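You operate a simulated robot arm through the tools that you are given. There is no shell and no other tool.

You are at the controls of a simulated robot arm. One attempt, no reset.

## Task
True the rim test stand: squeeze the beige disc, turn the grey knob till the screen shows its number.
Fine: put the disc back, then switch RIM TEST off; slider and little bowls stay.

Only the result counts: the job must be done as asked and must still hold three seconds after the hand-in. Knocking over, shifting, dropping, spilling or breaking anything else fails it.

## Robot
A 7-joint arm with a two-finger parallel gripper, fixed in place. Base frame: the origin is at the foot of the arm, x ahead of it, y to its left, z up; the work surface is at about z = 862. Lengths are in mm, angles in degrees, forces in N, time in s.
Its first joint turns from -166.0 to 166.0 degrees. Payload 4.4 kg.
Tool frame: the origin (TCP) lies between the finger pads and is the grasp point; the fingertips stand 23 mm ahead of it; z points along the fingers, y is the line along which they close. Largest opening 94 mm; finger width 38, thickness 10; the body of the gripper, 54 by 96 mm, starts 39 mm behind the TCP.
Orientation is that of the tool frame in the base frame, as a unit quaternion [w, x, y, z]. With the fingers straight down and closing along the base's y, the tool's x points along the base's -x, its y along +y and its z along -z.

## Interface
- The arm moves only by the tool send_rows. Its argument "steps" is a list that holds one entry, the list of rows, each a list of 7 numbers: the shift along the base's x, y, z in mm, then the turn, a rotation vector about the base's x, y, z in rad, then the finger opening in mm, from 0 to 94. In form: [[[tx, ty, tz, wx, wy, wz, fingers], ...]]. A call has 1 to 20 rows; each row shifts and turns the commanded pose from where the row before left it. A row lasts 0.2 s, in which the tool goes at most 50 mm and 8.6 degrees; a call with a longer step from one row to the next is refused whole, and so is a gripper value outside its range. Where a pose cannot be reached the arm comes as near as it can. A force on the tool above 90 N (or 10 N above the force at the start of the call, whichever is more), or a blocked arm, ends the call early, and 0.2 s more pass. Each finger travels about 108 mm/s and halts on what it meets, pressing with about 24 N; the grip force reading is that of the motor and also rises with nothing between the fingers. The clock runs only during rows and for 0.2 s after the last one: add rows that do not move to give the fingers time. It gives the time, the measured TCP pose, the force on the tool (base axes), the opening and the grip force at its end, in the units of the frame above (readings bear some noise), with the torque about the TCP (base axes, N m) and any sound that the robot's microphone picked up.
- Cameras (640 x 400 px; columns grow to the right, rows downward): "scene" is fixed at [218.5, 650.5, 1595.8]; the picture's right is [-0.79, -0.62, 0.00], its down [-0.43, 0.55, -0.72] and it looks along [0.44, -0.56, -0.70] (base axes); focal length 361 px, centre (320, 200). "wrist" rides on the gripper at [86, 16, -74] in the tool frame; the picture's right is [-0.18, 0.98, 0.00], its down [-0.58, -0.11, -0.81] and it looks along [-0.79, -0.15, 0.59] (tool axes); focal length 243 px, centre (320, 200).
- camera(camera): a new picture of that camera. No time passes.
- probe_pixels(camera, pixels): for up to 12 pixels [column, row] of the newest picture of that camera ("zoom" is the newest enlarged one), the place [x, y, z] in the base frame of the surface seen there, good to about 2 mm. No time passes.
- inspect(camera, box): a new picture of the part [left, top, right, bottom] of that camera's present view, enlarged. No time passes.
- job_done(): hands the job in; it is judged then, once.

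Leave the gripper open and the arm clear of the work at the hand-in unless told otherwise.

The tools are called after "Emit:" as name(argument=value, ...) on one line, values as JSON. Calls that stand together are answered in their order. send_rows: Moves the arm, as the interface text tells. Its arguments: {"type":"object","properties":{"steps":{"type":"array","items":{"type":"array","items":{"type":"array","items":{"type":"number"}}}}},"required":["steps"]} The other tools are called the same way: camera (camera) takes a picture; probe_pixels (camera, pixels) gives the place of the surface under pixels of a picture; inspect (camera, box) takes an enlarged picture of a part of a camera's view; job_done () hands the job in.

At the start:

```text
clock: 0.0
ee_pos: [605.8, 187.6, 1169.6]
tool_rot: [0.0, 0.0, 1.0, 0.0]
wrist_force: [0.3, 0.5, -0.1]
ft_torque: [-0.02, 0.01, -0.03]
grip_width: 94.2
grasp_force: 0.1
```

scene: 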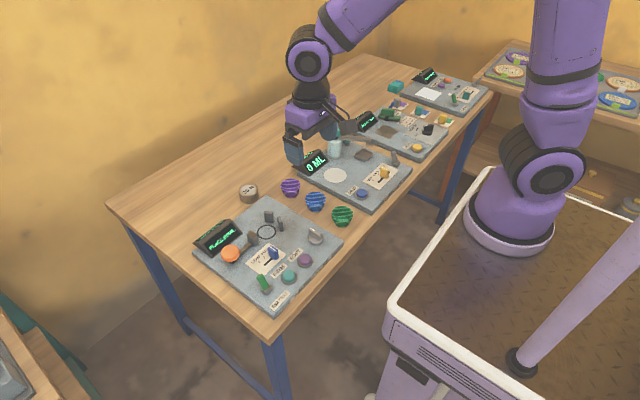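
wrist: 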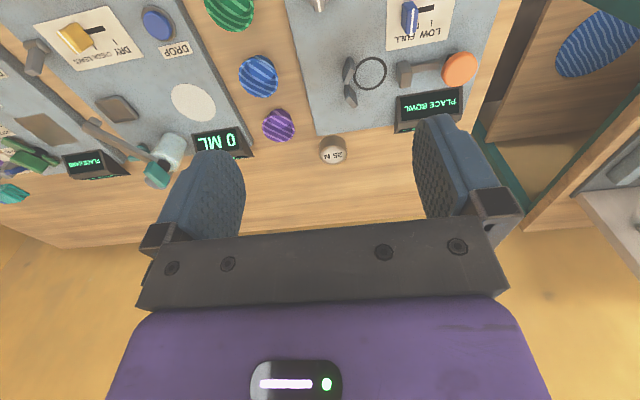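

The scene shows several stands. The nearest, with the "PLACE BOWL" screen, has a beige disc next to it at about (249,193). I'll zoom in on these areas.

Emit:
inspect(camera="scene", box=[180, 170, 360, 315])

Emit:
inspect(camera="wrist", box=[220, 0, 520, 188])

Emit:
inspect(camera="scene", box=[280, 60, 500, 215])

```text
2.76 times, centred on (270, 242) of scene
```

zoom: 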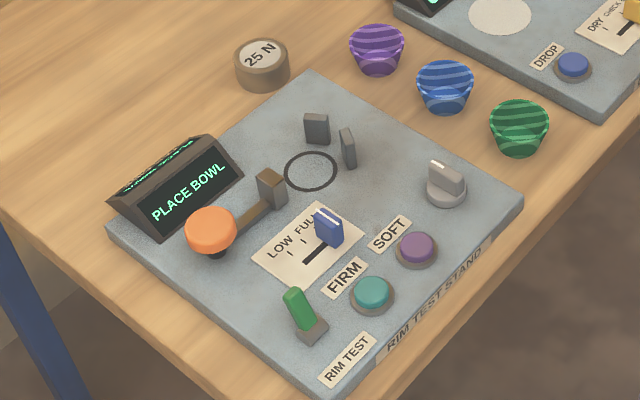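

```text
2.13 times, centred on (370, 94) of wrist
```

zoom: 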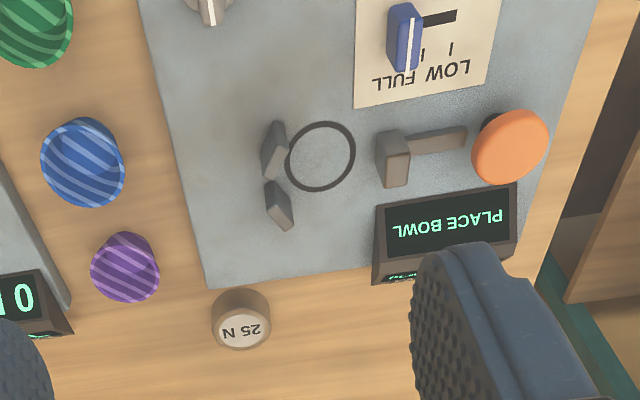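

```text
2.58 times, centred on (390, 138) of scene
```

zoom: 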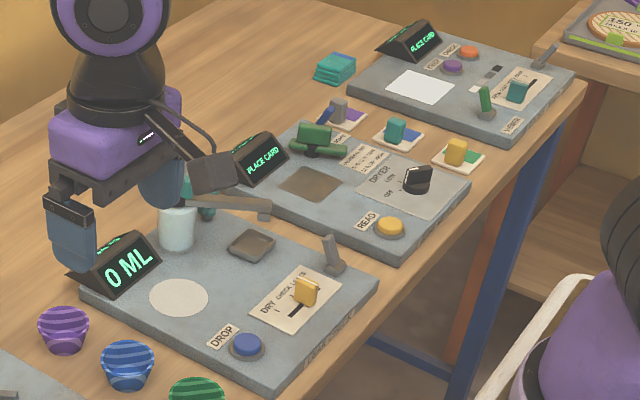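

The rim test stand has the green toggle RIM TEST, the blue LOW/FULL slider, the grey knob, an orange plunger with a jaw, a ring, and the 25 N disc beside it. I'll zoom again and probe key points.

Emit:
inspect(camera="scene", box=[190, 175, 350, 305])

```text
3.08 times, centred on (270, 240) of scene
```

zoom: 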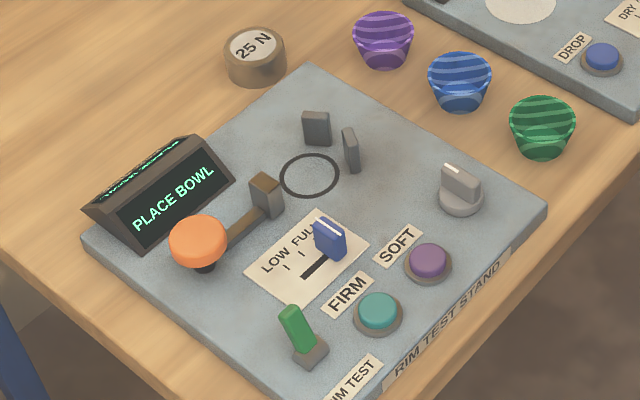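

Now I'll probe the disc top and rim, ring centre, jaws, orange knob, grey knob, toggle and slider.

Emit:
probe_pixels(camera="zoom", pixels=[[256, 46], [229, 46], [284, 48], [256, 82], [309, 175], [283, 175], [339, 176], [318, 113], [352, 133], [265, 182], [197, 236], [240, 232]])

Emit:
probe_pixels(camera="zoom", pixels=[[290, 312], [305, 345], [310, 360], [330, 226], [331, 245], [450, 170], [462, 182], [478, 184], [460, 208], [205, 268], [383, 20], [458, 60]])

Emit:
probe_pixels(camera="zoom", pixels=[[308, 68], [543, 212], [90, 240], [300, 395], [229, 30], [256, 26], [170, 240], [226, 240], [197, 215], [275, 212], [250, 205], [544, 100]])

```text
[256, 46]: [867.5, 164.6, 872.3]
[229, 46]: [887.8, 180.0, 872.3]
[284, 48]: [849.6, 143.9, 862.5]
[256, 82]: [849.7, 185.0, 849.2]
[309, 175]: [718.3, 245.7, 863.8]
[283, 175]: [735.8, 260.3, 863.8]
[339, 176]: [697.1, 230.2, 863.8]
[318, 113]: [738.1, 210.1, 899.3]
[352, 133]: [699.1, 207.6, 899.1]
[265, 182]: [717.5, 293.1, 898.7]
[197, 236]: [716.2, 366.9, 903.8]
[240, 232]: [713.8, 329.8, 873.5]
```

```text
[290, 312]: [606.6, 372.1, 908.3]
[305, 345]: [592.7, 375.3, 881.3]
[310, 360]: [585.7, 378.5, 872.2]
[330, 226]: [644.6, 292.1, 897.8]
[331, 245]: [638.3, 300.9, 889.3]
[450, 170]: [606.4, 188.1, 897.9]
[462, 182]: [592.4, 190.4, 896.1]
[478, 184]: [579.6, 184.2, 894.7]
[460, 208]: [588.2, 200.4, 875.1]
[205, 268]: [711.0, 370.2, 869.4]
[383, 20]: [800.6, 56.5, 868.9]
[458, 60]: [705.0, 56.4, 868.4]
```

```text
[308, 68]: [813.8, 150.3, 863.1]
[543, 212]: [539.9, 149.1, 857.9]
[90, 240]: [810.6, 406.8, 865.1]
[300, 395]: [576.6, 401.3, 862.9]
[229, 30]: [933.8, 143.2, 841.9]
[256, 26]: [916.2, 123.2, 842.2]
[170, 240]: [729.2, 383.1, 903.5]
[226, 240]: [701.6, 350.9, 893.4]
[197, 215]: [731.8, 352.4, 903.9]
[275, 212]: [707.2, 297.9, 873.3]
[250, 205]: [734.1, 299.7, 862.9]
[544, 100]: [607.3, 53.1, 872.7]
```

The disc (about 50 mm wide, top at z≈872) is on the table near (868,163). The ring centre is near (717,245). The jaw pushes along -y from the orange knob at (716,367). I'll move the arm over the stand for a closer wrist view.

Emit:
send_rows(steps=[[[-15, 30, -20, 0, 0, 0, 94], [-15, 30, -20, 0, 0, 0, 94], [-15, 30, -20, 0, 0, 0, 94], [0, 10, -20, 0, 0, 0, 94], [0, 0, 0, 0, 0, 0, 94]]])

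Emit:
camera(camera="wrist")

Emit:
camera(camera="scene")

```text
clock: 1.2
ee_pos: [558.7, 287.2, 1088.0]
tool_rot: [0.0, 0.0, 1.0, 0.0]
wrist_force: [0.7, 0.5, 1.1]
ft_torque: [0.0, 0.02, -0.03]
grip_width: 93.8
grasp_force: 0.1
```

```text
taken
```

wrist: 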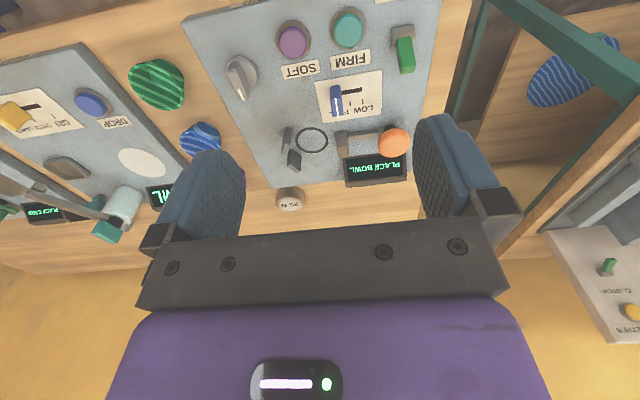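

```text
taken
```

scene: 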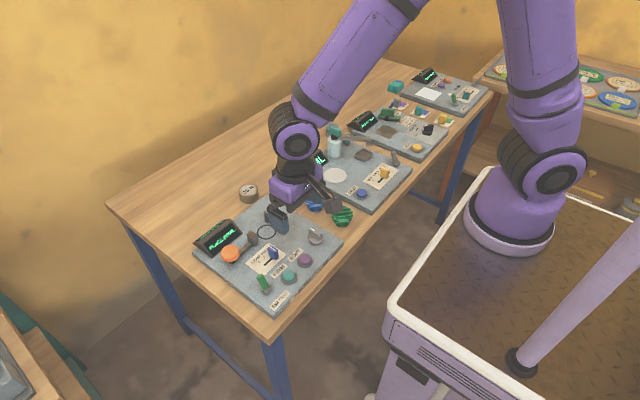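

I'll zoom the wrist view on the stand (ring at about (312,140)).

Emit:
inspect(camera="wrist", box=[210, 85, 430, 215])

Emit:
inspect(camera="wrist", box=[210, 0, 430, 130])

```text
2.91 times, centred on (320, 150) of wrist
```

zoom: 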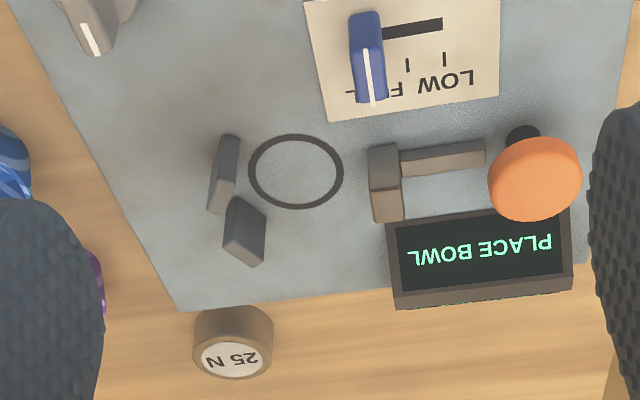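

```text
2.91 times, centred on (320, 65) of wrist
```

zoom: 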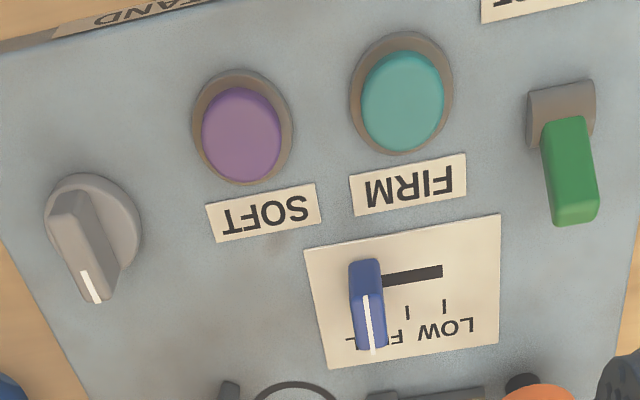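

I'll probe the jaw corners, disc, and moving jaw in the wrist zoom.

Emit:
inspect(camera="wrist", box=[260, 115, 400, 215])

```text
4.00 times, centred on (330, 165) of wrist
```

zoom: 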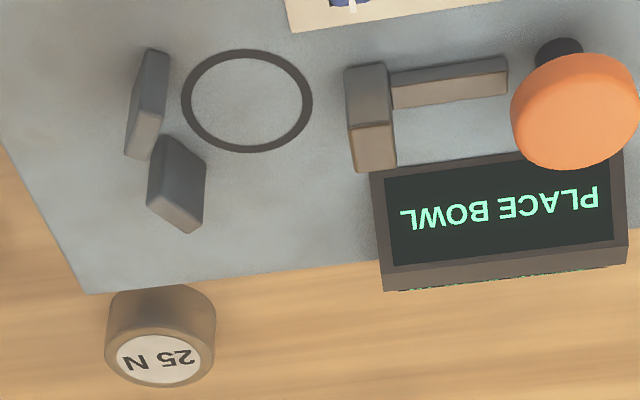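

Probing the jaw points.

Emit:
probe_pixels(camera="zoom", pixels=[[138, 115], [150, 120], [133, 152], [145, 154], [163, 60], [155, 185], [155, 200], [187, 225], [200, 200], [197, 226], [165, 145], [190, 215]])

Emit:
probe_pixels(camera="zoom", pixels=[[352, 130], [388, 126], [357, 165], [393, 165], [247, 53], [247, 149], [184, 101], [309, 101], [400, 85], [500, 75], [575, 110], [555, 45]])

Emit:
probe_pixels(camera="zoom", pixels=[[158, 360], [110, 350], [213, 350], [155, 335], [160, 384], [118, 359], [199, 358], [158, 291], [540, 70], [520, 100], [630, 110], [580, 165]])

```text
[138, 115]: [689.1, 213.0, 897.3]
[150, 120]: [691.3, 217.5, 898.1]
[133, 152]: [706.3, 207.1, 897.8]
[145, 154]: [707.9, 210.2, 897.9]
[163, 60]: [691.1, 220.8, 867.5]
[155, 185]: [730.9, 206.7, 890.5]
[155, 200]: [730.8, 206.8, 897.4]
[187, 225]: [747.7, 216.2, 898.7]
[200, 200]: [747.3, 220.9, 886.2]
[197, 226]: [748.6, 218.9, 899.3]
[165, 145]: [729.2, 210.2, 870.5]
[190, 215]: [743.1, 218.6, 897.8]
```

```text
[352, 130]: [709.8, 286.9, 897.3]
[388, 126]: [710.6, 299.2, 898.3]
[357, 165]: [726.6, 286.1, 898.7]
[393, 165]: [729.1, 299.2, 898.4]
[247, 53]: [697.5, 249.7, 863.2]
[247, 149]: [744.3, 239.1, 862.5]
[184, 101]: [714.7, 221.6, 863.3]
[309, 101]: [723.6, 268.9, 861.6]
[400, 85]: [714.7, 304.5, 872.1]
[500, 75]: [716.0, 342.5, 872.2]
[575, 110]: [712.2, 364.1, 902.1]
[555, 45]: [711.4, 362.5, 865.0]
```

```text
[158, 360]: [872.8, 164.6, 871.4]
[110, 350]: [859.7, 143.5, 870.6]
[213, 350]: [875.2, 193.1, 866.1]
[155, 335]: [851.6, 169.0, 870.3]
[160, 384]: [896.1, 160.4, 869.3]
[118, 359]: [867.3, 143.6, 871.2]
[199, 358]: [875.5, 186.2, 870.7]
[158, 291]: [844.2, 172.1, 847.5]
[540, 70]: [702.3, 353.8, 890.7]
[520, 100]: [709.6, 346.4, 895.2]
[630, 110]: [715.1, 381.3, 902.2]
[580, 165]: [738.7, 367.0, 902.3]
```

The ring centre comes out at about (719.5,245) and the disc centre at about (871.5,165), r≈25.5, top z 871. The V jaws sit on the -y side of the ring, so I'll grip the disc along base x. Next I turn the tool 90° about z and move above the disc with a 74 mm opening.

Emit:
send_rows(steps=[[[26, -10.2, -8, 0, 0, 0.1309, 74], [26, -10.2, -8, 0, 0, 0.1309, 74], [26, -10.2, -8, 0, 0, 0.1309, 74], [26, -10.2, -8, 0, 0, 0.1309, 74], [26, -10.2, -8, 0, 0, 0.1309, 74], [26, -10.2, -8, 0, 0, 0.1309, 74], [26, -10.2, -8, 0, 0, 0.1309, 74], [26, -10.2, -8, 0, 0, 0.1309, 74], [26, -10.2, -8, 0, 0, 0.1309, 74], [26, -10.2, -8, 0, 0, 0.1309, 74], [26, -10.2, -8, 0, 0, 0.1309, 74], [26, -10.2, -8, 0, 0, 0.1309, 74], [0, 0, 0, 0, 0, 0, 74], [0, 0, 0, 0, 0, 0, 74]]])

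Emit:
camera(camera="wrist")

Emit:
camera(camera="scene")

```text
clock: 4.2
ee_pos: [873.5, 166.1, 993.4]
tool_rot: [0.001, -0.707, 0.707, -0.001]
wrist_force: [0.2, 0.6, -0.3]
ft_torque: [0.0, 0.03, 0.0]
grip_width: 73.9
grasp_force: 0.0
```

```text
taken
```

wrist: 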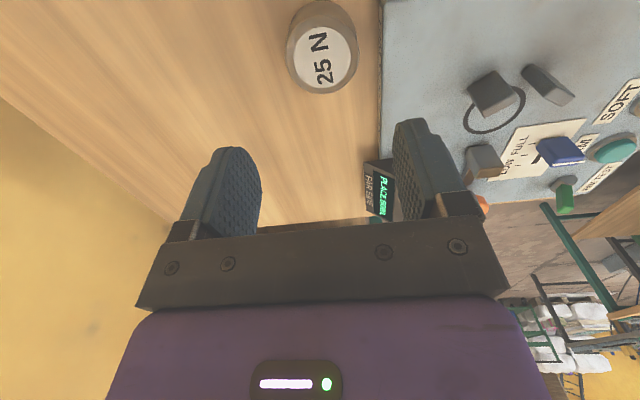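

```text
taken
```

scene: 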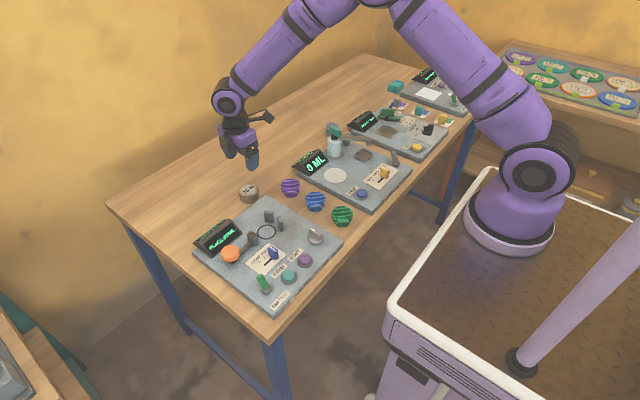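

The pose was reached. I'll check the disc centre again from this view, zooming on (322,47).

Emit:
inspect(camera="wrist", box=[260, 0, 400, 100])

Emit:
probe_pixels(camera="wrist", pixels=[[296, 62], [357, 58], [326, 28], [326, 92], [290, 55], [322, 60], [300, 80], [350, 80], [270, 60], [380, 120]])

```text
4.00 times, centred on (330, 50) of wrist
```

zoom: 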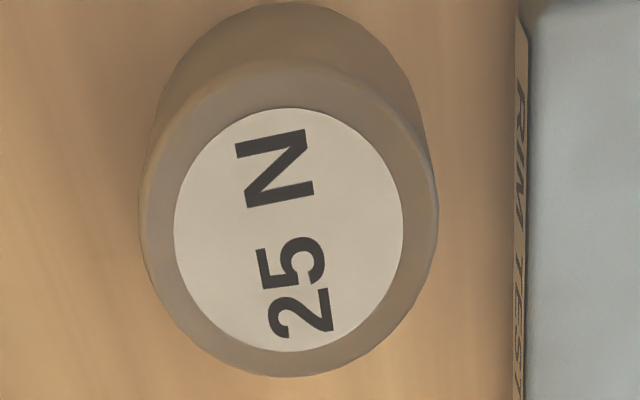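

```text
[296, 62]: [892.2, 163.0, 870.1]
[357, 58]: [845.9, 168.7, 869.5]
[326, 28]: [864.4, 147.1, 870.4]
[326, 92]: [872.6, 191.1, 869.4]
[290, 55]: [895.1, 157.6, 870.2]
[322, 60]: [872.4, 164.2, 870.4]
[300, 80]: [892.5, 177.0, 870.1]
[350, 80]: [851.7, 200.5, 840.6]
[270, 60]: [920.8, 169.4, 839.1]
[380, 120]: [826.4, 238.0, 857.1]
```

Probing the label centre and edges in this zoom.

Emit:
probe_pixels(camera="zoom", pixels=[[289, 226], [178, 226], [400, 226], [289, 112], [289, 348], [148, 200], [430, 200], [289, 370], [510, 200], [540, 200], [289, 70]])

```text
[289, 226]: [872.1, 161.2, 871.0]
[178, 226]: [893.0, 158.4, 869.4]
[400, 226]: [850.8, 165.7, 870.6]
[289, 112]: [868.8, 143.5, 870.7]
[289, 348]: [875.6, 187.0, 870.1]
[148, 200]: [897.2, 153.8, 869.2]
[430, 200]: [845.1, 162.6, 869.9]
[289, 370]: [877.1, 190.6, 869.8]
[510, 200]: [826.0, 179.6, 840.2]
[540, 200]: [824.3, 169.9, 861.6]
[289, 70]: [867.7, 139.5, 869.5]
```

The disc centre is (872,165). The board edge is at x≈825, so I'll narrow the opening to 62 mm to clear it. Then I descend to TCP z 875, which puts the fingertips at 852.

Emit:
send_rows(steps=[[[-0.7, 0, 0, 0, 0, 0, 62], [0, 0, -20, 0, 0, 0, 62], [0, 0, -20, 0, 0, 0, 62], [0, 0, -20, 0, 0, 0, 62], [0, 0, -18.6, 0, 0, 0, 62], [0, 0, -10, 0, 0, 0, 62], [0, 0, 0, 0, 0, 0, 62], [0, 0, 0, 0, 0, 0, 62]]])

Emit:
camera(camera="wrist")

Emit:
inspect(camera="scene", box=[200, 130, 320, 230])

```text
clock: 6.0
ee_pos: [872.3, 165.3, 906.1]
tool_rot: [0.0, 0.707, -0.707, 0.0]
wrist_force: [1.1, 0.3, -0.3]
ft_torque: [0.02, -0.02, -0.02]
grip_width: 62.1
grasp_force: 0.0
```

```text
taken
```

wrist: 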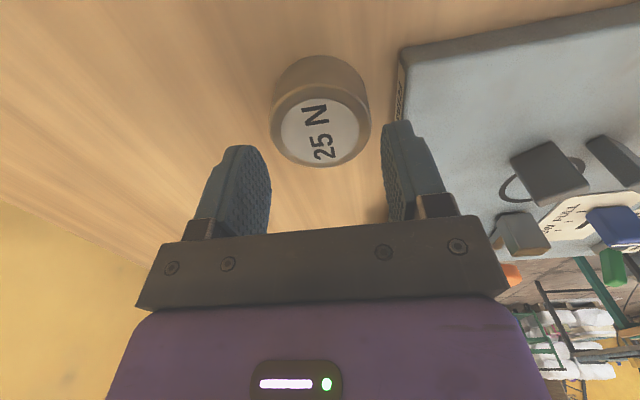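

```text
4.00 times, centred on (260, 180) of scene
```

zoom: 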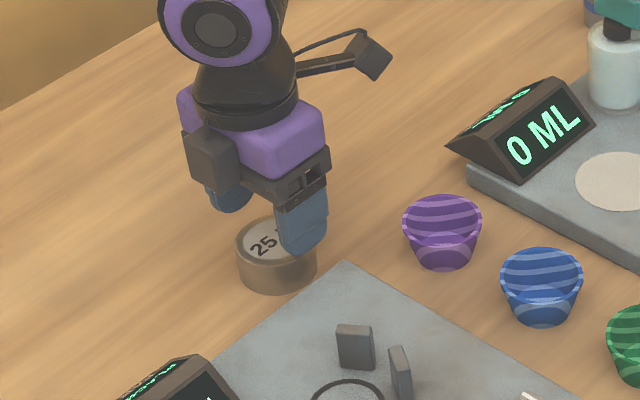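

The fingertips are just above the disc top and it looks centred, so I'll continue down 30 mm and then close.

Emit:
send_rows(steps=[[[0, 0, -10, 0, 0, 0, 62], [0, 0, -10, 0, 0, 0, 62], [0, 0, -10, 0, 0, 0, 62], [0, 0, 0, 0, 0, 0, 62], [0, 0, 0, 0, 0, 0, 54], [0, 0, 0, 0, 0, 0, 48], [0, 0, 0, 0, 0, 0, 44], [0, 0, 0, 0, 0, 0, 44]]])

Emit:
inspect(camera="scene", box=[200, 130, 320, 230])

```text
clock: 7.8
ee_pos: [871.8, 165.3, 875.9]
tool_rot: [0.0, 0.707, -0.707, 0.0]
wrist_force: [2.3, -0.4, 2.6]
ft_torque: [-0.03, -0.04, 0.04]
grip_width: 57.0
grasp_force: 24.6
```

```text
4.00 times, centred on (260, 180) of scene
```

zoom: 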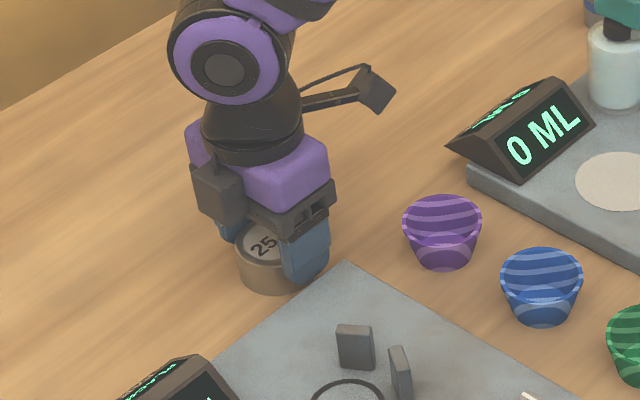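

The disc is gripped, reading 57 mm wide. Next I lift it 85 mm and carry it above the ring.

Emit:
send_rows(steps=[[[0, 0, 5, 0, 0, 0, 44], [0, 0, 20, 0, 0, 0, 44], [0, 0, 30, 0, 0, 0, 44], [0, 0, 30, 0, 0, 0, 44], [-20, 10, 0, 0, 0, 0, 44], [-30, 16, 0, 0, 0, 0, 44], [-30, 16, 0, 0, 0, 0, 44], [-30, 16, 0, 0, 0, 0, 44], [-30, 16, 0, 0, 0, 0, 44], [-12.6, 8, 0, 0, 0, 0, 44], [0, 0, -20, 0, 0, 0, 44], [0, 0, -15, 0, 0, 0, 44], [0, 0, 0, 0, 0, 0, 44], [0, 0, 0, 0, 0, 0, 44]]])

Emit:
camera(camera="wrist")

Emit:
inspect(camera="scene", box=[190, 160, 350, 290])

```text
clock: 10.8
ee_pos: [722.1, 247.2, 925.4]
tool_rot: [0.0, -0.707, 0.707, 0.0]
wrist_force: [0.0, 0.3, -2.5]
ft_torque: [0.0, -0.01, 0.0]
grip_width: 57.3
grasp_force: 23.7
```

```text
taken
```

wrist: 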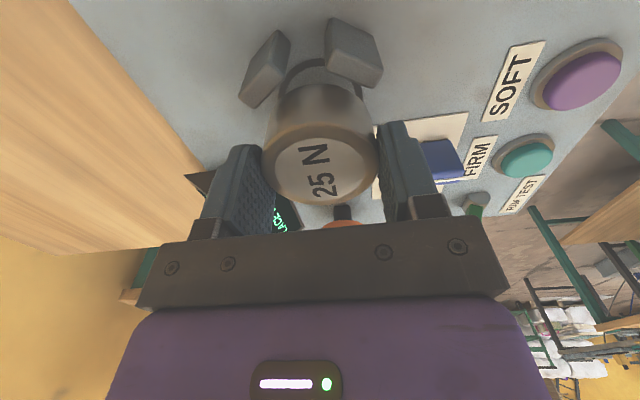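

```text
3.08 times, centred on (270, 225) of scene
```

zoom: 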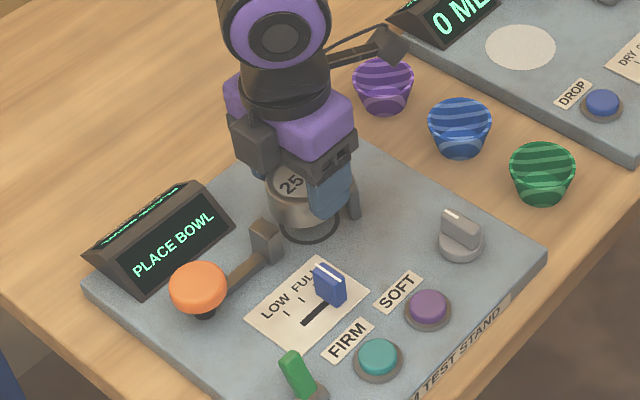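

The disc is held over the ring. I'll lower it slowly to TCP z ≈ 896 and watch the contact force.

Emit:
send_rows(steps=[[[0, 0, -10, 0, 0, 0, 44], [0, 0, -8, 0, 0, 0, 44], [0, 0, -5, 0, 0, 0, 44], [0, 0, -3, 0, 0, 0, 44], [0, 0, -1, 0, 0, 0, 44], [0, 0, 0, 0, 0, 0, 44]]])

Emit:
inspect(camera="scene", box=[190, 160, 350, 290])

```text
clock: 12.2
ee_pos: [719.0, 247.3, 898.4]
tool_rot: [-0.001, -0.707, 0.707, 0.0]
wrist_force: [0.6, -0.6, 2.4]
ft_torque: [-0.03, 0.06, 0.02]
grip_width: 57.2
grasp_force: 23.9
```

```text
3.08 times, centred on (270, 225) of scene
```

zoom: 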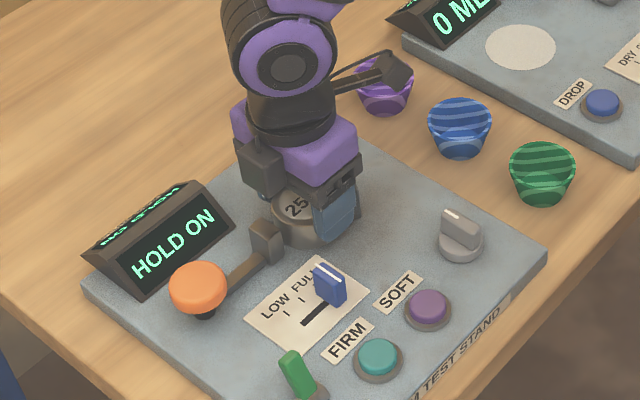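

The screen changed to "HOLD ON", and the force shows the disc resting on the board. I'll open to 74 and rise.

Emit:
send_rows(steps=[[[0, 0, 0, 0, 0, 0, 60], [0, 0, 0, 0, 0, 0, 66], [0, 0, 0, 0, 0, 0, 72], [0, 0, 10, 0, 0, 0, 72], [0, 0, 20, 0, 0, 0, 72], [0, 0, 40, 0, 0, 0, 72], [0, 0, 0, 0, 0, 0, 72]]])

Emit:
camera(camera="wrist")

Emit:
inspect(camera="scene", box=[190, 160, 350, 290])

```text
clock: 13.8
ee_pos: [717.8, 245.3, 969.8]
tool_rot: [0.0, 0.707, -0.707, 0.0]
wrist_force: [-0.2, 0.7, -0.2]
ft_torque: [0.05, 0.0, 0.01]
grip_width: 71.9
grasp_force: 0.1
```

```text
taken
```

wrist: 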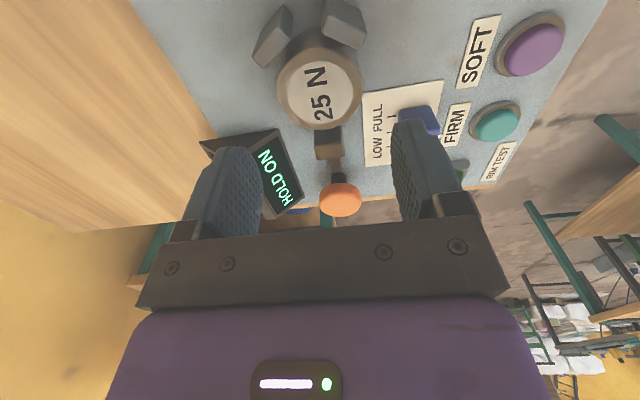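

```text
3.08 times, centred on (270, 225) of scene
```

zoom: 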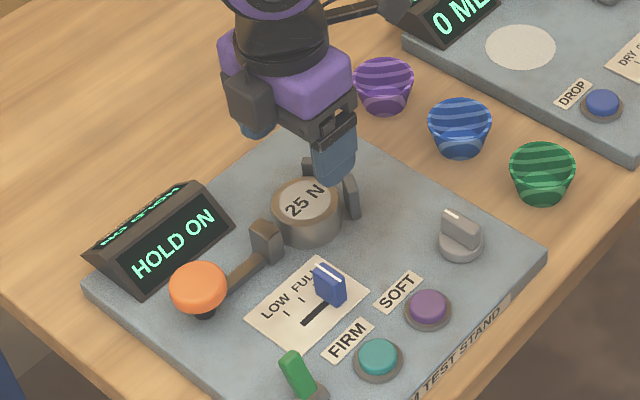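

The disc is in place and the screen reads "HOLD ON". Before pushing the orange plunger I'll probe the screen's height and the knob for clearance.

Emit:
probe_pixels(camera="zoom", pixels=[[200, 185], [232, 222], [130, 230], [90, 258], [196, 270], [172, 288], [225, 285], [196, 300], [220, 300], [180, 300], [305, 200], [280, 225]])

Emit:
probe_pixels(camera="wrist", pixels=[[341, 190], [322, 203], [360, 200], [341, 213], [340, 178], [318, 75], [318, 46], [318, 122], [276, 85], [361, 82], [275, 35], [345, 20]])

```text
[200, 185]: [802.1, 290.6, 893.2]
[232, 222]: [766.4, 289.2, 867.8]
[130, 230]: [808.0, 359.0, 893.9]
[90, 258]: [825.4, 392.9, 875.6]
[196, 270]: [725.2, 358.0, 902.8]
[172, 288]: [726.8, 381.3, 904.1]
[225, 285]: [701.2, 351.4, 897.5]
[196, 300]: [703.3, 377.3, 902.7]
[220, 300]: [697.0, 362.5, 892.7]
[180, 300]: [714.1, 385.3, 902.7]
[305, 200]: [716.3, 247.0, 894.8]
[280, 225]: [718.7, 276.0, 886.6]
```

```text
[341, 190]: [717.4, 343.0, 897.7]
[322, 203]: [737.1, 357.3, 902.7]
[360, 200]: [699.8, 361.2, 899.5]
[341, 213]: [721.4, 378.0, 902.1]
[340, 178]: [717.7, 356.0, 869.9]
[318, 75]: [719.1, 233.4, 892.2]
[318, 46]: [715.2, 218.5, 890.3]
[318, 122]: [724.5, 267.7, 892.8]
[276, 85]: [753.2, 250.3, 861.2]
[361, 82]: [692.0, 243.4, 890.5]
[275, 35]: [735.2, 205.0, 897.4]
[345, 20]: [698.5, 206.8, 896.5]
```

The knob head is centred near (717,365) with r≈22 and z 888–904. The screen's top is at about 895. I'll close the fingers and travel to (717,425) behind the knob.

Emit:
send_rows(steps=[[[0, 10, 5, 0, 0, 0, 50], [0, 30, 0, 0, 0, 0, 30], [0, 30, 0, 0, 0, 0, 10], [0, 30, 0, 0, 0, 0, 0], [0, 30, 0, 0, 0, 0, 0], [0, 30, 0, 0, 0, 0, 0], [-2.5, 18, 0, 0, 0, 0, 0], [0, 0, -20, 0, 0, 0, 0], [0, 0, -20, 0, 0, 0, 0], [0, 0, -15, 0, 0, 0, 0], [0, 0, -12, 0, 0, 0, 0], [0, 0, 0, 0, 0, 0, 0], [0, 0, 0, 0, 0, 0, 0]]])

Emit:
camera(camera="wrist")

Emit:
inspect(camera="scene", box=[170, 160, 350, 305])

```text
clock: 16.6
ee_pos: [715.8, 426.0, 906.3]
tool_rot: [0.0, -0.707, 0.707, 0.001]
wrist_force: [0.5, -0.6, 0.1]
ft_torque: [-0.02, 0.0, 0.05]
grip_width: 0.0
grasp_force: 23.7
```

```text
taken
```

wrist: 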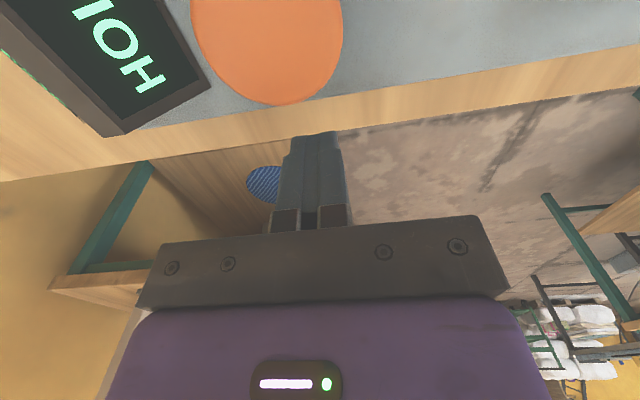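

```text
2.76 times, centred on (260, 232) of scene
```

zoom: 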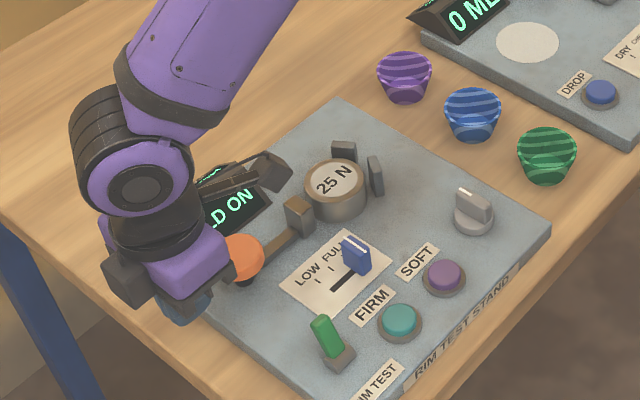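

The fingers are behind the knob with a gap of about 19 mm. I'll push slowly toward -y and watch force and screen.

Emit:
send_rows(steps=[[[0, -8, 0, 0, 0, 0, 0], [0, -6, 0, 0, 0, 0, 0], [0, -4, 0, 0, 0, 0, 0], [0, -3, 0, 0, 0, 0, 0], [0, -3, 0, 0, 0, 0, 0], [0, -3, 0, 0, 0, 0, 0], [0, 0, 0, 0, 0, 0, 0]]])

Emit:
inspect(camera="scene", box=[170, 160, 350, 305])

```text
clock: 18.2
ee_pos: [714.1, 405.1, 907.3]
tool_rot: [-0.003, 0.71, -0.704, -0.002]
wrist_force: [2.3, 73.8, -5.8]
ft_torque: [0.67, 0.19, 0.29]
grip_width: 0.0
grasp_force: 24.2
```

```text
2.76 times, centred on (260, 232) of scene
```

zoom: 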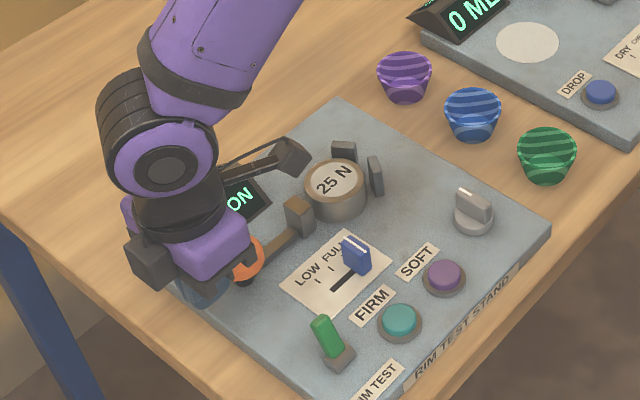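

The knob resists sideways push: 74 N and no motion. I'll back off at once and then look at the knob; it may be a press-down plunger.

Emit:
send_rows(steps=[[[0, 8, 0, 0, 0, 0, 0], [0, 10, 0, 0, 0, 0, 0], [0, 10, 0, 0, 0, 0, 0], [0, 0, 20, 0, 0, 0, 0], [0, 0, 30, 0, 0, 0, 0], [0, 0, 30, 0, 0, 0, 0], [0, 0, 0, 0, 0, 0, 0]]])

Emit:
inspect(camera="scene", box=[170, 160, 350, 305])

Emit:
camera(camera="wrist")

```text
clock: 19.8
ee_pos: [717.8, 424.7, 987.9]
tool_rot: [0.0, 0.707, -0.707, 0.0]
wrist_force: [0.0, -0.5, 0.1]
ft_torque: [0.01, 0.01, 0.01]
grip_width: 0.0
grasp_force: 24.1
```

```text
2.76 times, centred on (260, 232) of scene
```

zoom: 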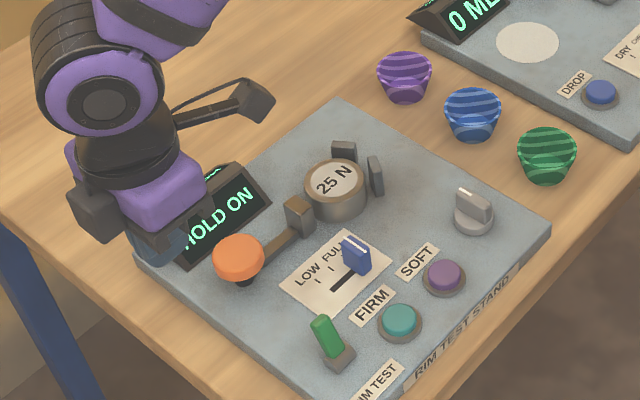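

```text
taken
```

wrist: 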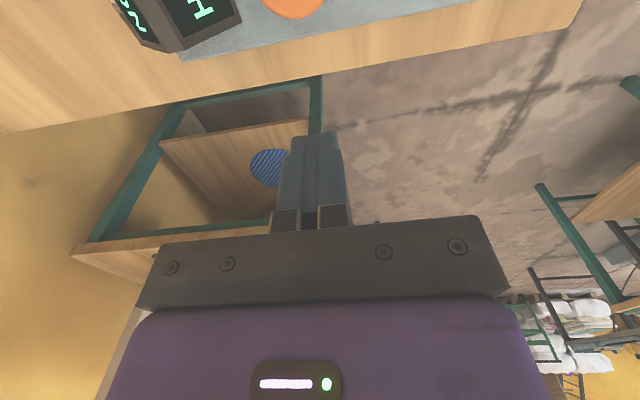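

Nothing shifted. Next I'll hover over the knob top at (717,365) with closed fingers and press down gently.

Emit:
send_rows(steps=[[[0, -30, 0, 0, 0, 0, 0], [0, -31, 0, 0, 0, 0, 0], [0, 0, -25, 0, 0, 0, 0], [0, 0, -20, 0, 0, 0, 0], [0, 0, -8, 0, 0, 0, 0], [0, 0, -3, 0, 0, 0, 0], [0, 0, -3, 0, 0, 0, 0], [0, 0, -2, 0, 0, 0, 0], [0, 0, 0, 0, 0, 0, 0]]])

Emit:
inspect(camera="scene", box=[170, 160, 350, 305])

```text
clock: 21.8
ee_pos: [717.3, 365.5, 925.7]
tool_rot: [0.0, -0.707, 0.707, -0.001]
wrist_force: [0.0, -0.2, 0.4]
ft_torque: [0.0, 0.01, 0.03]
grip_width: 0.0
grasp_force: 23.6
```

```text
2.76 times, centred on (260, 232) of scene
```

zoom: 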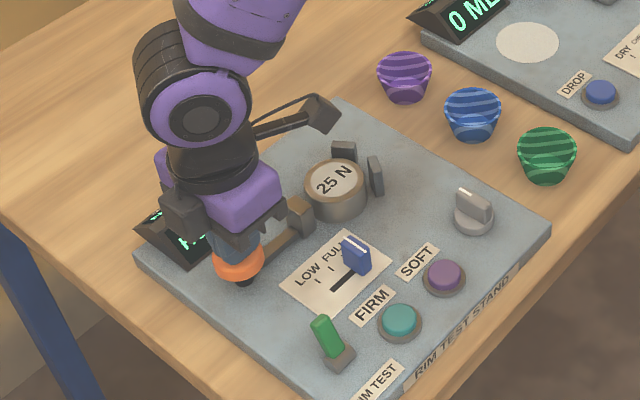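

No contact yet. I'll press further in small steps.

Emit:
send_rows(steps=[[[0, 0, -2, 0, 0, 0, 0], [0, 0, -2, 0, 0, 0, 0], [0, 0, -2, 0, 0, 0, 0], [0, 0, 0, 0, 0, 0, 0]]])

Emit:
inspect(camera="scene", box=[170, 160, 350, 305])

Emit:
camera(camera="wrist")

```text
clock: 22.8
ee_pos: [717.0, 365.1, 919.8]
tool_rot: [0.001, 0.707, -0.707, 0.0]
wrist_force: [-0.1, 0.0, 1.2]
ft_torque: [0.04, -0.02, 0.0]
grip_width: 0.0
grasp_force: 23.7
```

```text
2.76 times, centred on (260, 232) of scene
```

zoom: 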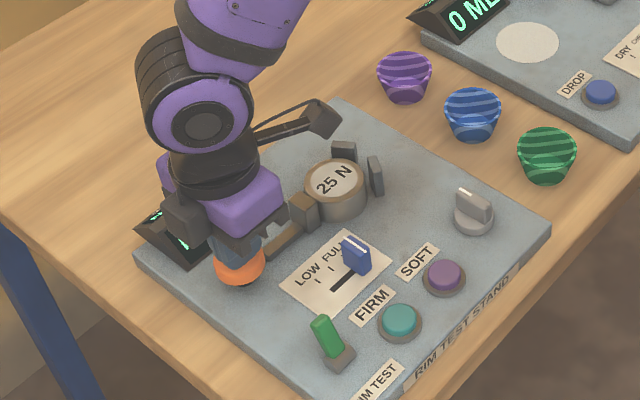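

```text
taken
```

wrist: 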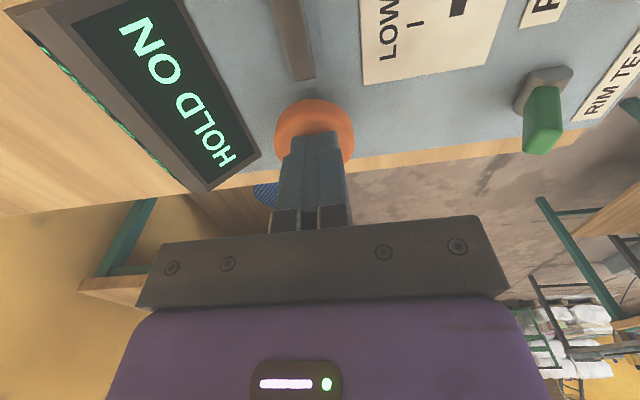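

Pressing works: the jaw moved against the disc, and the wrist camera sees the screen ("HOLD ON"). I'll press further.

Emit:
send_rows(steps=[[[0, 0, -1.5, 0, 0, 0, 0], [0, 0, -1.5, 0, 0, 0, 0], [0, 0, 0, 0, 0, 0, 0], [0, 0, 0, 0, 0, 0, 0]]])

Emit:
camera(camera="wrist")

Emit:
inspect(camera="scene", box=[170, 160, 350, 305])

```text
clock: 23.8
ee_pos: [716.0, 364.9, 915.7]
tool_rot: [0.0, -0.707, 0.707, -0.001]
wrist_force: [0.0, -1.1, 2.3]
ft_torque: [-0.11, -0.02, 0.0]
grip_width: 0.0
grasp_force: 24.0
```

```text
taken
```

wrist: 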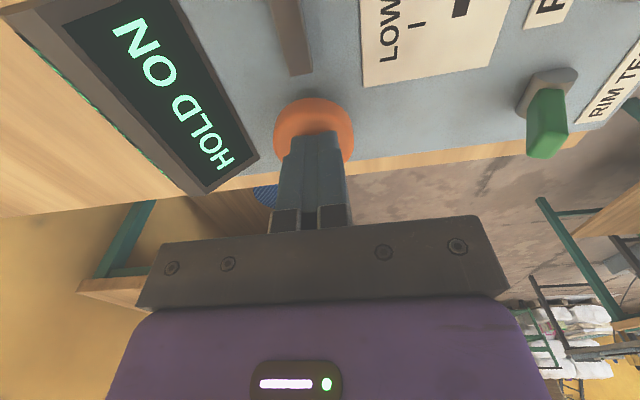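

```text
2.76 times, centred on (260, 232) of scene
```

zoom: 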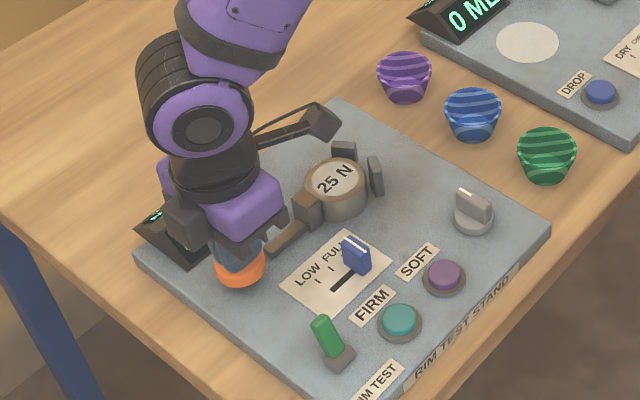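

The force is still only about 2 N. I'll continue pressing.

Emit:
send_rows(steps=[[[0, 0, -1.5, 0, 0, 0, 0], [0, 0, -1.5, 0, 0, 0, 0], [0, 0, -1, 0, 0, 0, 0], [0, 0, 0, 0, 0, 0, 0], [0, 0, 0, 0, 0, 0, 0]]])

Emit:
camera(camera="wrist")

Emit:
inspect(camera="scene", box=[170, 160, 350, 305])

```text
clock: 25.0
ee_pos: [717.0, 364.0, 912.3]
tool_rot: [0.0, -0.707, 0.708, 0.0]
wrist_force: [0.4, 3.2, 4.2]
ft_torque: [-0.03, 0.01, 0.0]
grip_width: 0.2
grasp_force: 23.8
heard: click
```

```text
taken
```

wrist: 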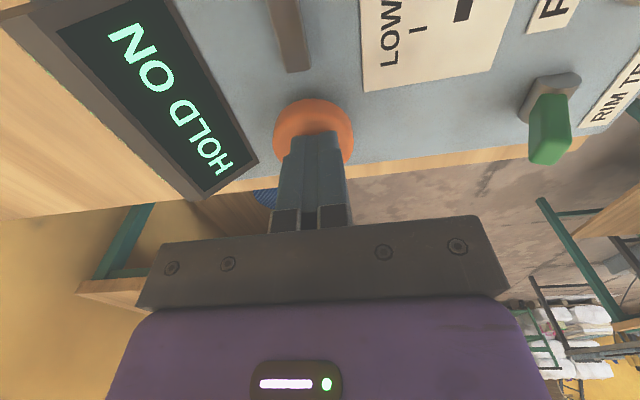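

```text
2.76 times, centred on (260, 232) of scene
```

zoom: 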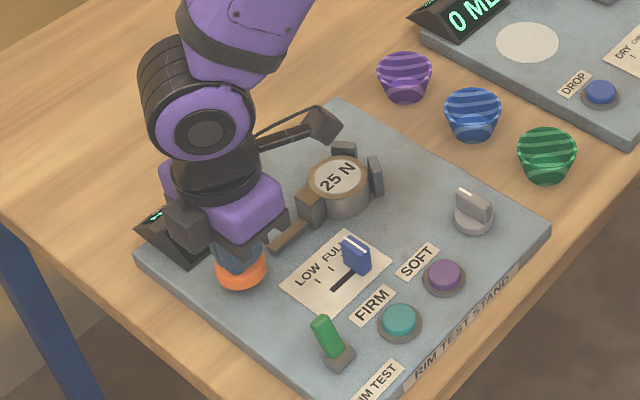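

I heard a click and the jaw now presses the disc. "HOLD ON" suggests keeping it down, so I'll hold still for a couple of seconds.

Emit:
send_rows(steps=[[[0, 0, 0, 0, 0, 0, 0], [0, 0, 0, 0, 0, 0, 0], [0, 0, 0, 0, 0, 0, 0], [0, 0, 0, 0, 0, 0, 0], [0, 0, 0, 0, 0, 0, 0], [0, 0, 0, 0, 0, 0, 0], [0, 0, 0, 0, 0, 0, 0], [0, 0, 0, 0, 0, 0, 0]]])

Emit:
camera(camera="wrist")

```text
clock: 26.8
ee_pos: [716.4, 363.5, 913.4]
tool_rot: [0.0, -0.707, 0.708, 0.001]
wrist_force: [-2.0, -0.3, 4.0]
ft_torque: [0.04, 0.08, 0.05]
grip_width: 0.0
grasp_force: 24.2
```

```text
taken
```

wrist: 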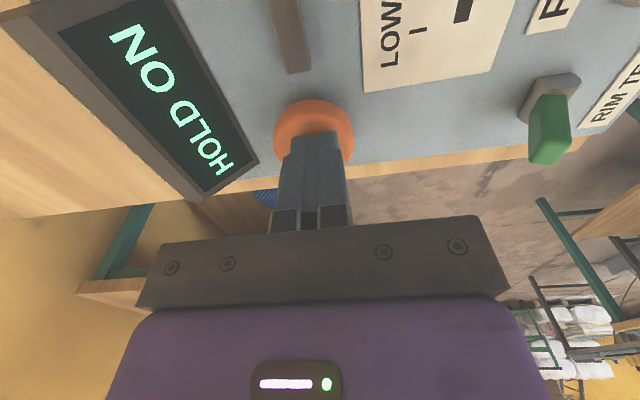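

The screen is unchanged, and at 4 N there is likely stroke left. I'll press a little further.

Emit:
send_rows(steps=[[[0, 0, -1, 0, 0, 0, 0], [0, 0, -1, 0, 0, 0, 0], [0, 0, -1, 0, 0, 0, 0], [0, 0, 0, 0, 0, 0, 0], [0, 0, 0, 0, 0, 0, 0]]])

Emit:
camera(camera="wrist")

Emit:
inspect(camera="scene", box=[170, 160, 350, 305])

```text
clock: 28.0
ee_pos: [715.5, 365.7, 909.5]
tool_rot: [0.0, 0.707, -0.707, 0.001]
wrist_force: [-0.1, 0.6, 4.8]
ft_torque: [-0.05, 0.0, 0.03]
grip_width: 0.0
grasp_force: 23.7
```

```text
taken
```

wrist: 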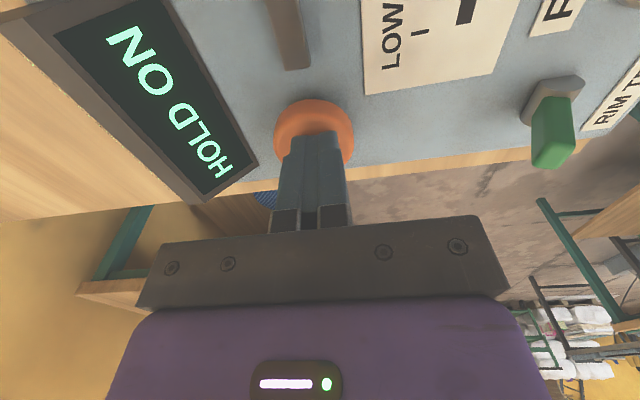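

```text
2.76 times, centred on (260, 232) of scene
```

zoom: 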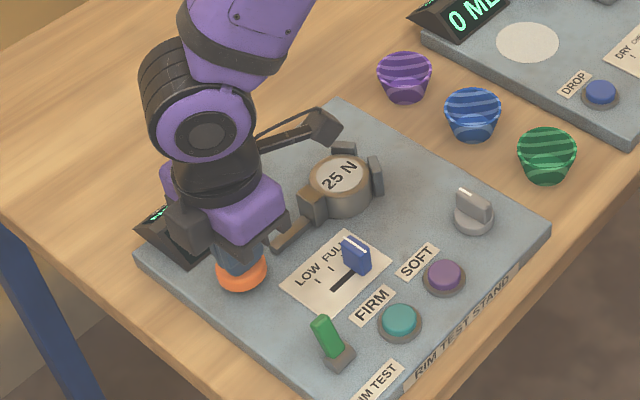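

The jaw touches the disc now. I'll press a few mm more.

Emit:
send_rows(steps=[[[0, 0, -1, 0, 0, 0, 0], [0, 0, -1, 0, 0, 0, 0], [0, 0, -1, 0, 0, 0, 0], [0, 0, 0, 0, 0, 0, 0], [0, 0, 0, 0, 0, 0, 0]]])

Emit:
camera(camera="wrist")

Emit:
inspect(camera="scene", box=[170, 160, 350, 305])

```text
clock: 29.2
ee_pos: [715.7, 364.3, 909.5]
tool_rot: [-0.003, 0.708, -0.706, 0.0]
wrist_force: [-1.9, -4.9, 51.3]
ft_torque: [-0.53, 0.01, 0.03]
grip_width: 0.0
grasp_force: 24.6
```

```text
taken
```

wrist: 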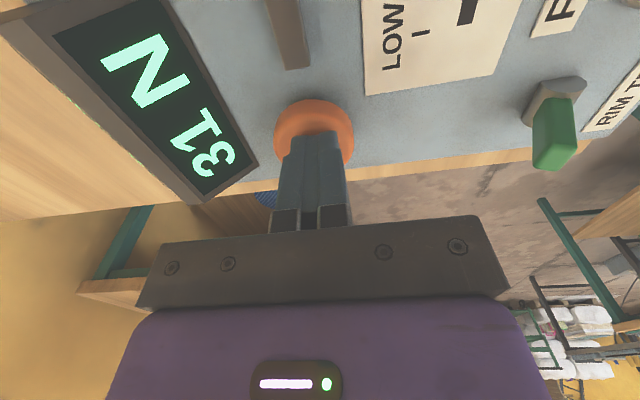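

```text
2.76 times, centred on (260, 232) of scene
```

zoom: 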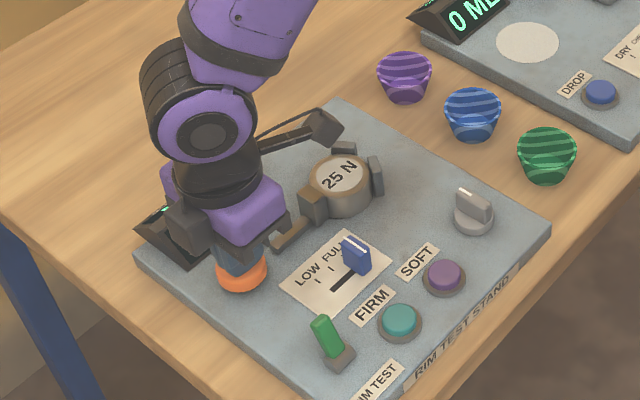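

The plunger is at its stop (51 N) and the screen shows "31 N". I'll release the plunger and see whether the reading holds.

Emit:
send_rows(steps=[[[0, 0, 4, 0, 0, 0, 0], [0, 0, 6, 0, 0, 0, 0], [0, 0, 10, 0, 0, 0, 0], [0, 0, 20, 0, 0, 0, 0], [0, 0, 20, 0, 0, 0, 0], [0, 0, 0, 0, 0, 0, 0]]])

Emit:
camera(camera="wrist")

Emit:
inspect(camera="scene", box=[170, 160, 350, 305])

```text
clock: 30.6
ee_pos: [715.1, 362.9, 965.4]
tool_rot: [-0.001, 0.707, -0.707, 0.0]
wrist_force: [0.6, -0.1, 0.1]
ft_torque: [-0.01, 0.0, -0.03]
grip_width: 0.0
grasp_force: 24.3
```

```text
taken
```

wrist: 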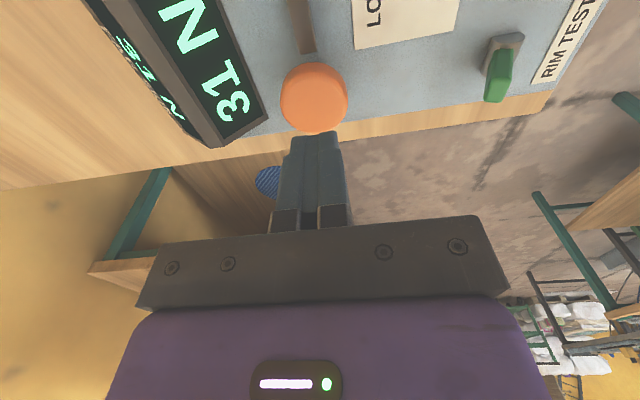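

```text
2.76 times, centred on (260, 232) of scene
```

zoom: 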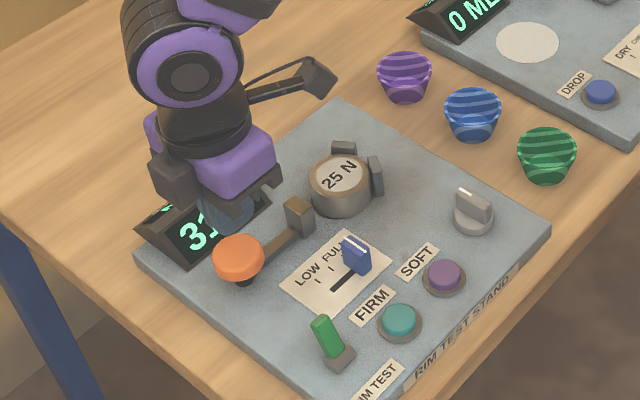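

The reading "31 N" stays. Next is the grey knob near (594,187). I'll fly over it, turning the tool back so the fingers close along y across its bar.

Emit:
send_rows(steps=[[[0, 0, 30, 0, 0, 0, 0], [-9.75, -14.83, 0, 0, 0, -0.1309, 10], [-9.75, -14.83, 0, 0, 0, -0.1309, 20], [-9.75, -14.83, 0, 0, 0, -0.1309, 40], [-9.75, -14.83, 0, 0, 0, -0.1309, 50], [-9.75, -14.83, 0, 0, 0, -0.1309, 50], [-9.75, -14.83, 0, 0, 0, -0.1309, 50], [-9.75, -14.83, 0, 0, 0, -0.1309, 50], [-9.75, -14.83, 0, 0, 0, -0.1309, 50], [-9.75, -14.83, 0, 0, 0, -0.1309, 50], [-9.75, -14.83, 0, 0, 0, -0.1309, 50], [-9.75, -14.83, 0, 0, 0, -0.1309, 50], [-9.75, -14.83, 0, 0, 0, -0.1309, 50], [0, 0, 0, 0, 0, 0, 50], [0, 0, 0, 0, 0, 0, 50]]])

Emit:
camera(camera="wrist")

Emit:
inspect(camera="scene", box=[170, 160, 350, 305])

```text
clock: 33.8
ee_pos: [600.5, 186.5, 997.7]
tool_rot: [0.0, 0.0, 1.0, -0.001]
wrist_force: [-0.4, 0.6, -0.6]
ft_torque: [0.0, 0.03, -0.02]
grip_width: 50.2
grasp_force: 0.1
```

```text
taken
```

wrist: 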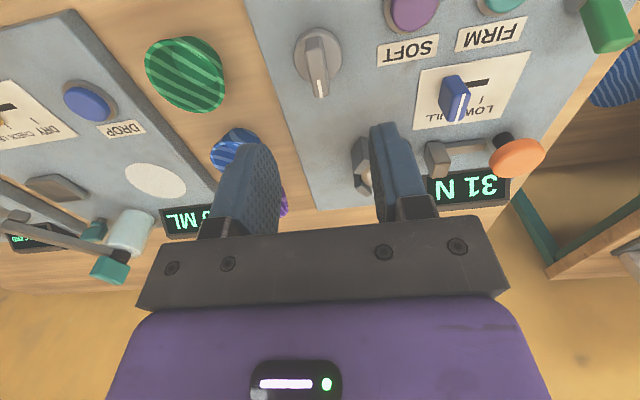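

```text
2.76 times, centred on (260, 232) of scene
```

zoom: 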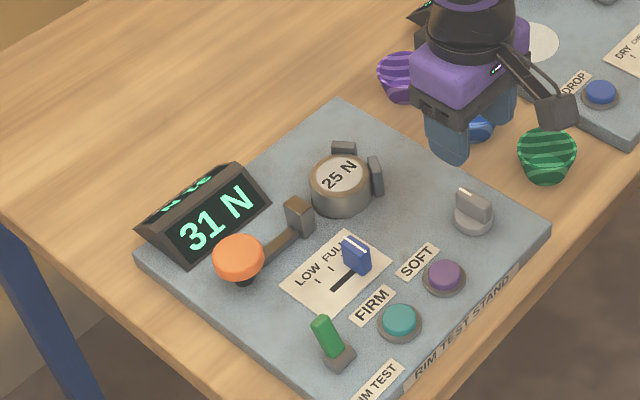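

I'll zoom in on the grey knob at (318,60) in the wrist view.

Emit:
inspect(camera="wrist", box=[270, 15, 370, 105])

```text
4.44 times, centred on (320, 60) of wrist
```

zoom: 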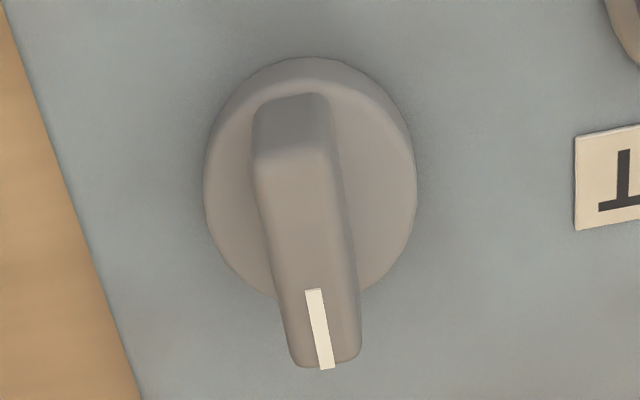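

Emit:
probe_pixels(camera="zoom", pixels=[[290, 165], [315, 355], [293, 355], [355, 350], [262, 170], [330, 165], [322, 365], [310, 295], [213, 190], [405, 190], [310, 65], [250, 280]])

```text
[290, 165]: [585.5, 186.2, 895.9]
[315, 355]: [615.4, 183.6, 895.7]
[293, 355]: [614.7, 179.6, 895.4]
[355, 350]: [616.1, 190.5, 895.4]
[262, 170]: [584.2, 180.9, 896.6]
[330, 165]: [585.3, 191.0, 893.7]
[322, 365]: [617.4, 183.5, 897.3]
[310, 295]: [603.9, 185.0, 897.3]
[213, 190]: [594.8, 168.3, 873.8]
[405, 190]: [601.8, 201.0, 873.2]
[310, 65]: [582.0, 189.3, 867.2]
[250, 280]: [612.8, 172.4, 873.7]
```

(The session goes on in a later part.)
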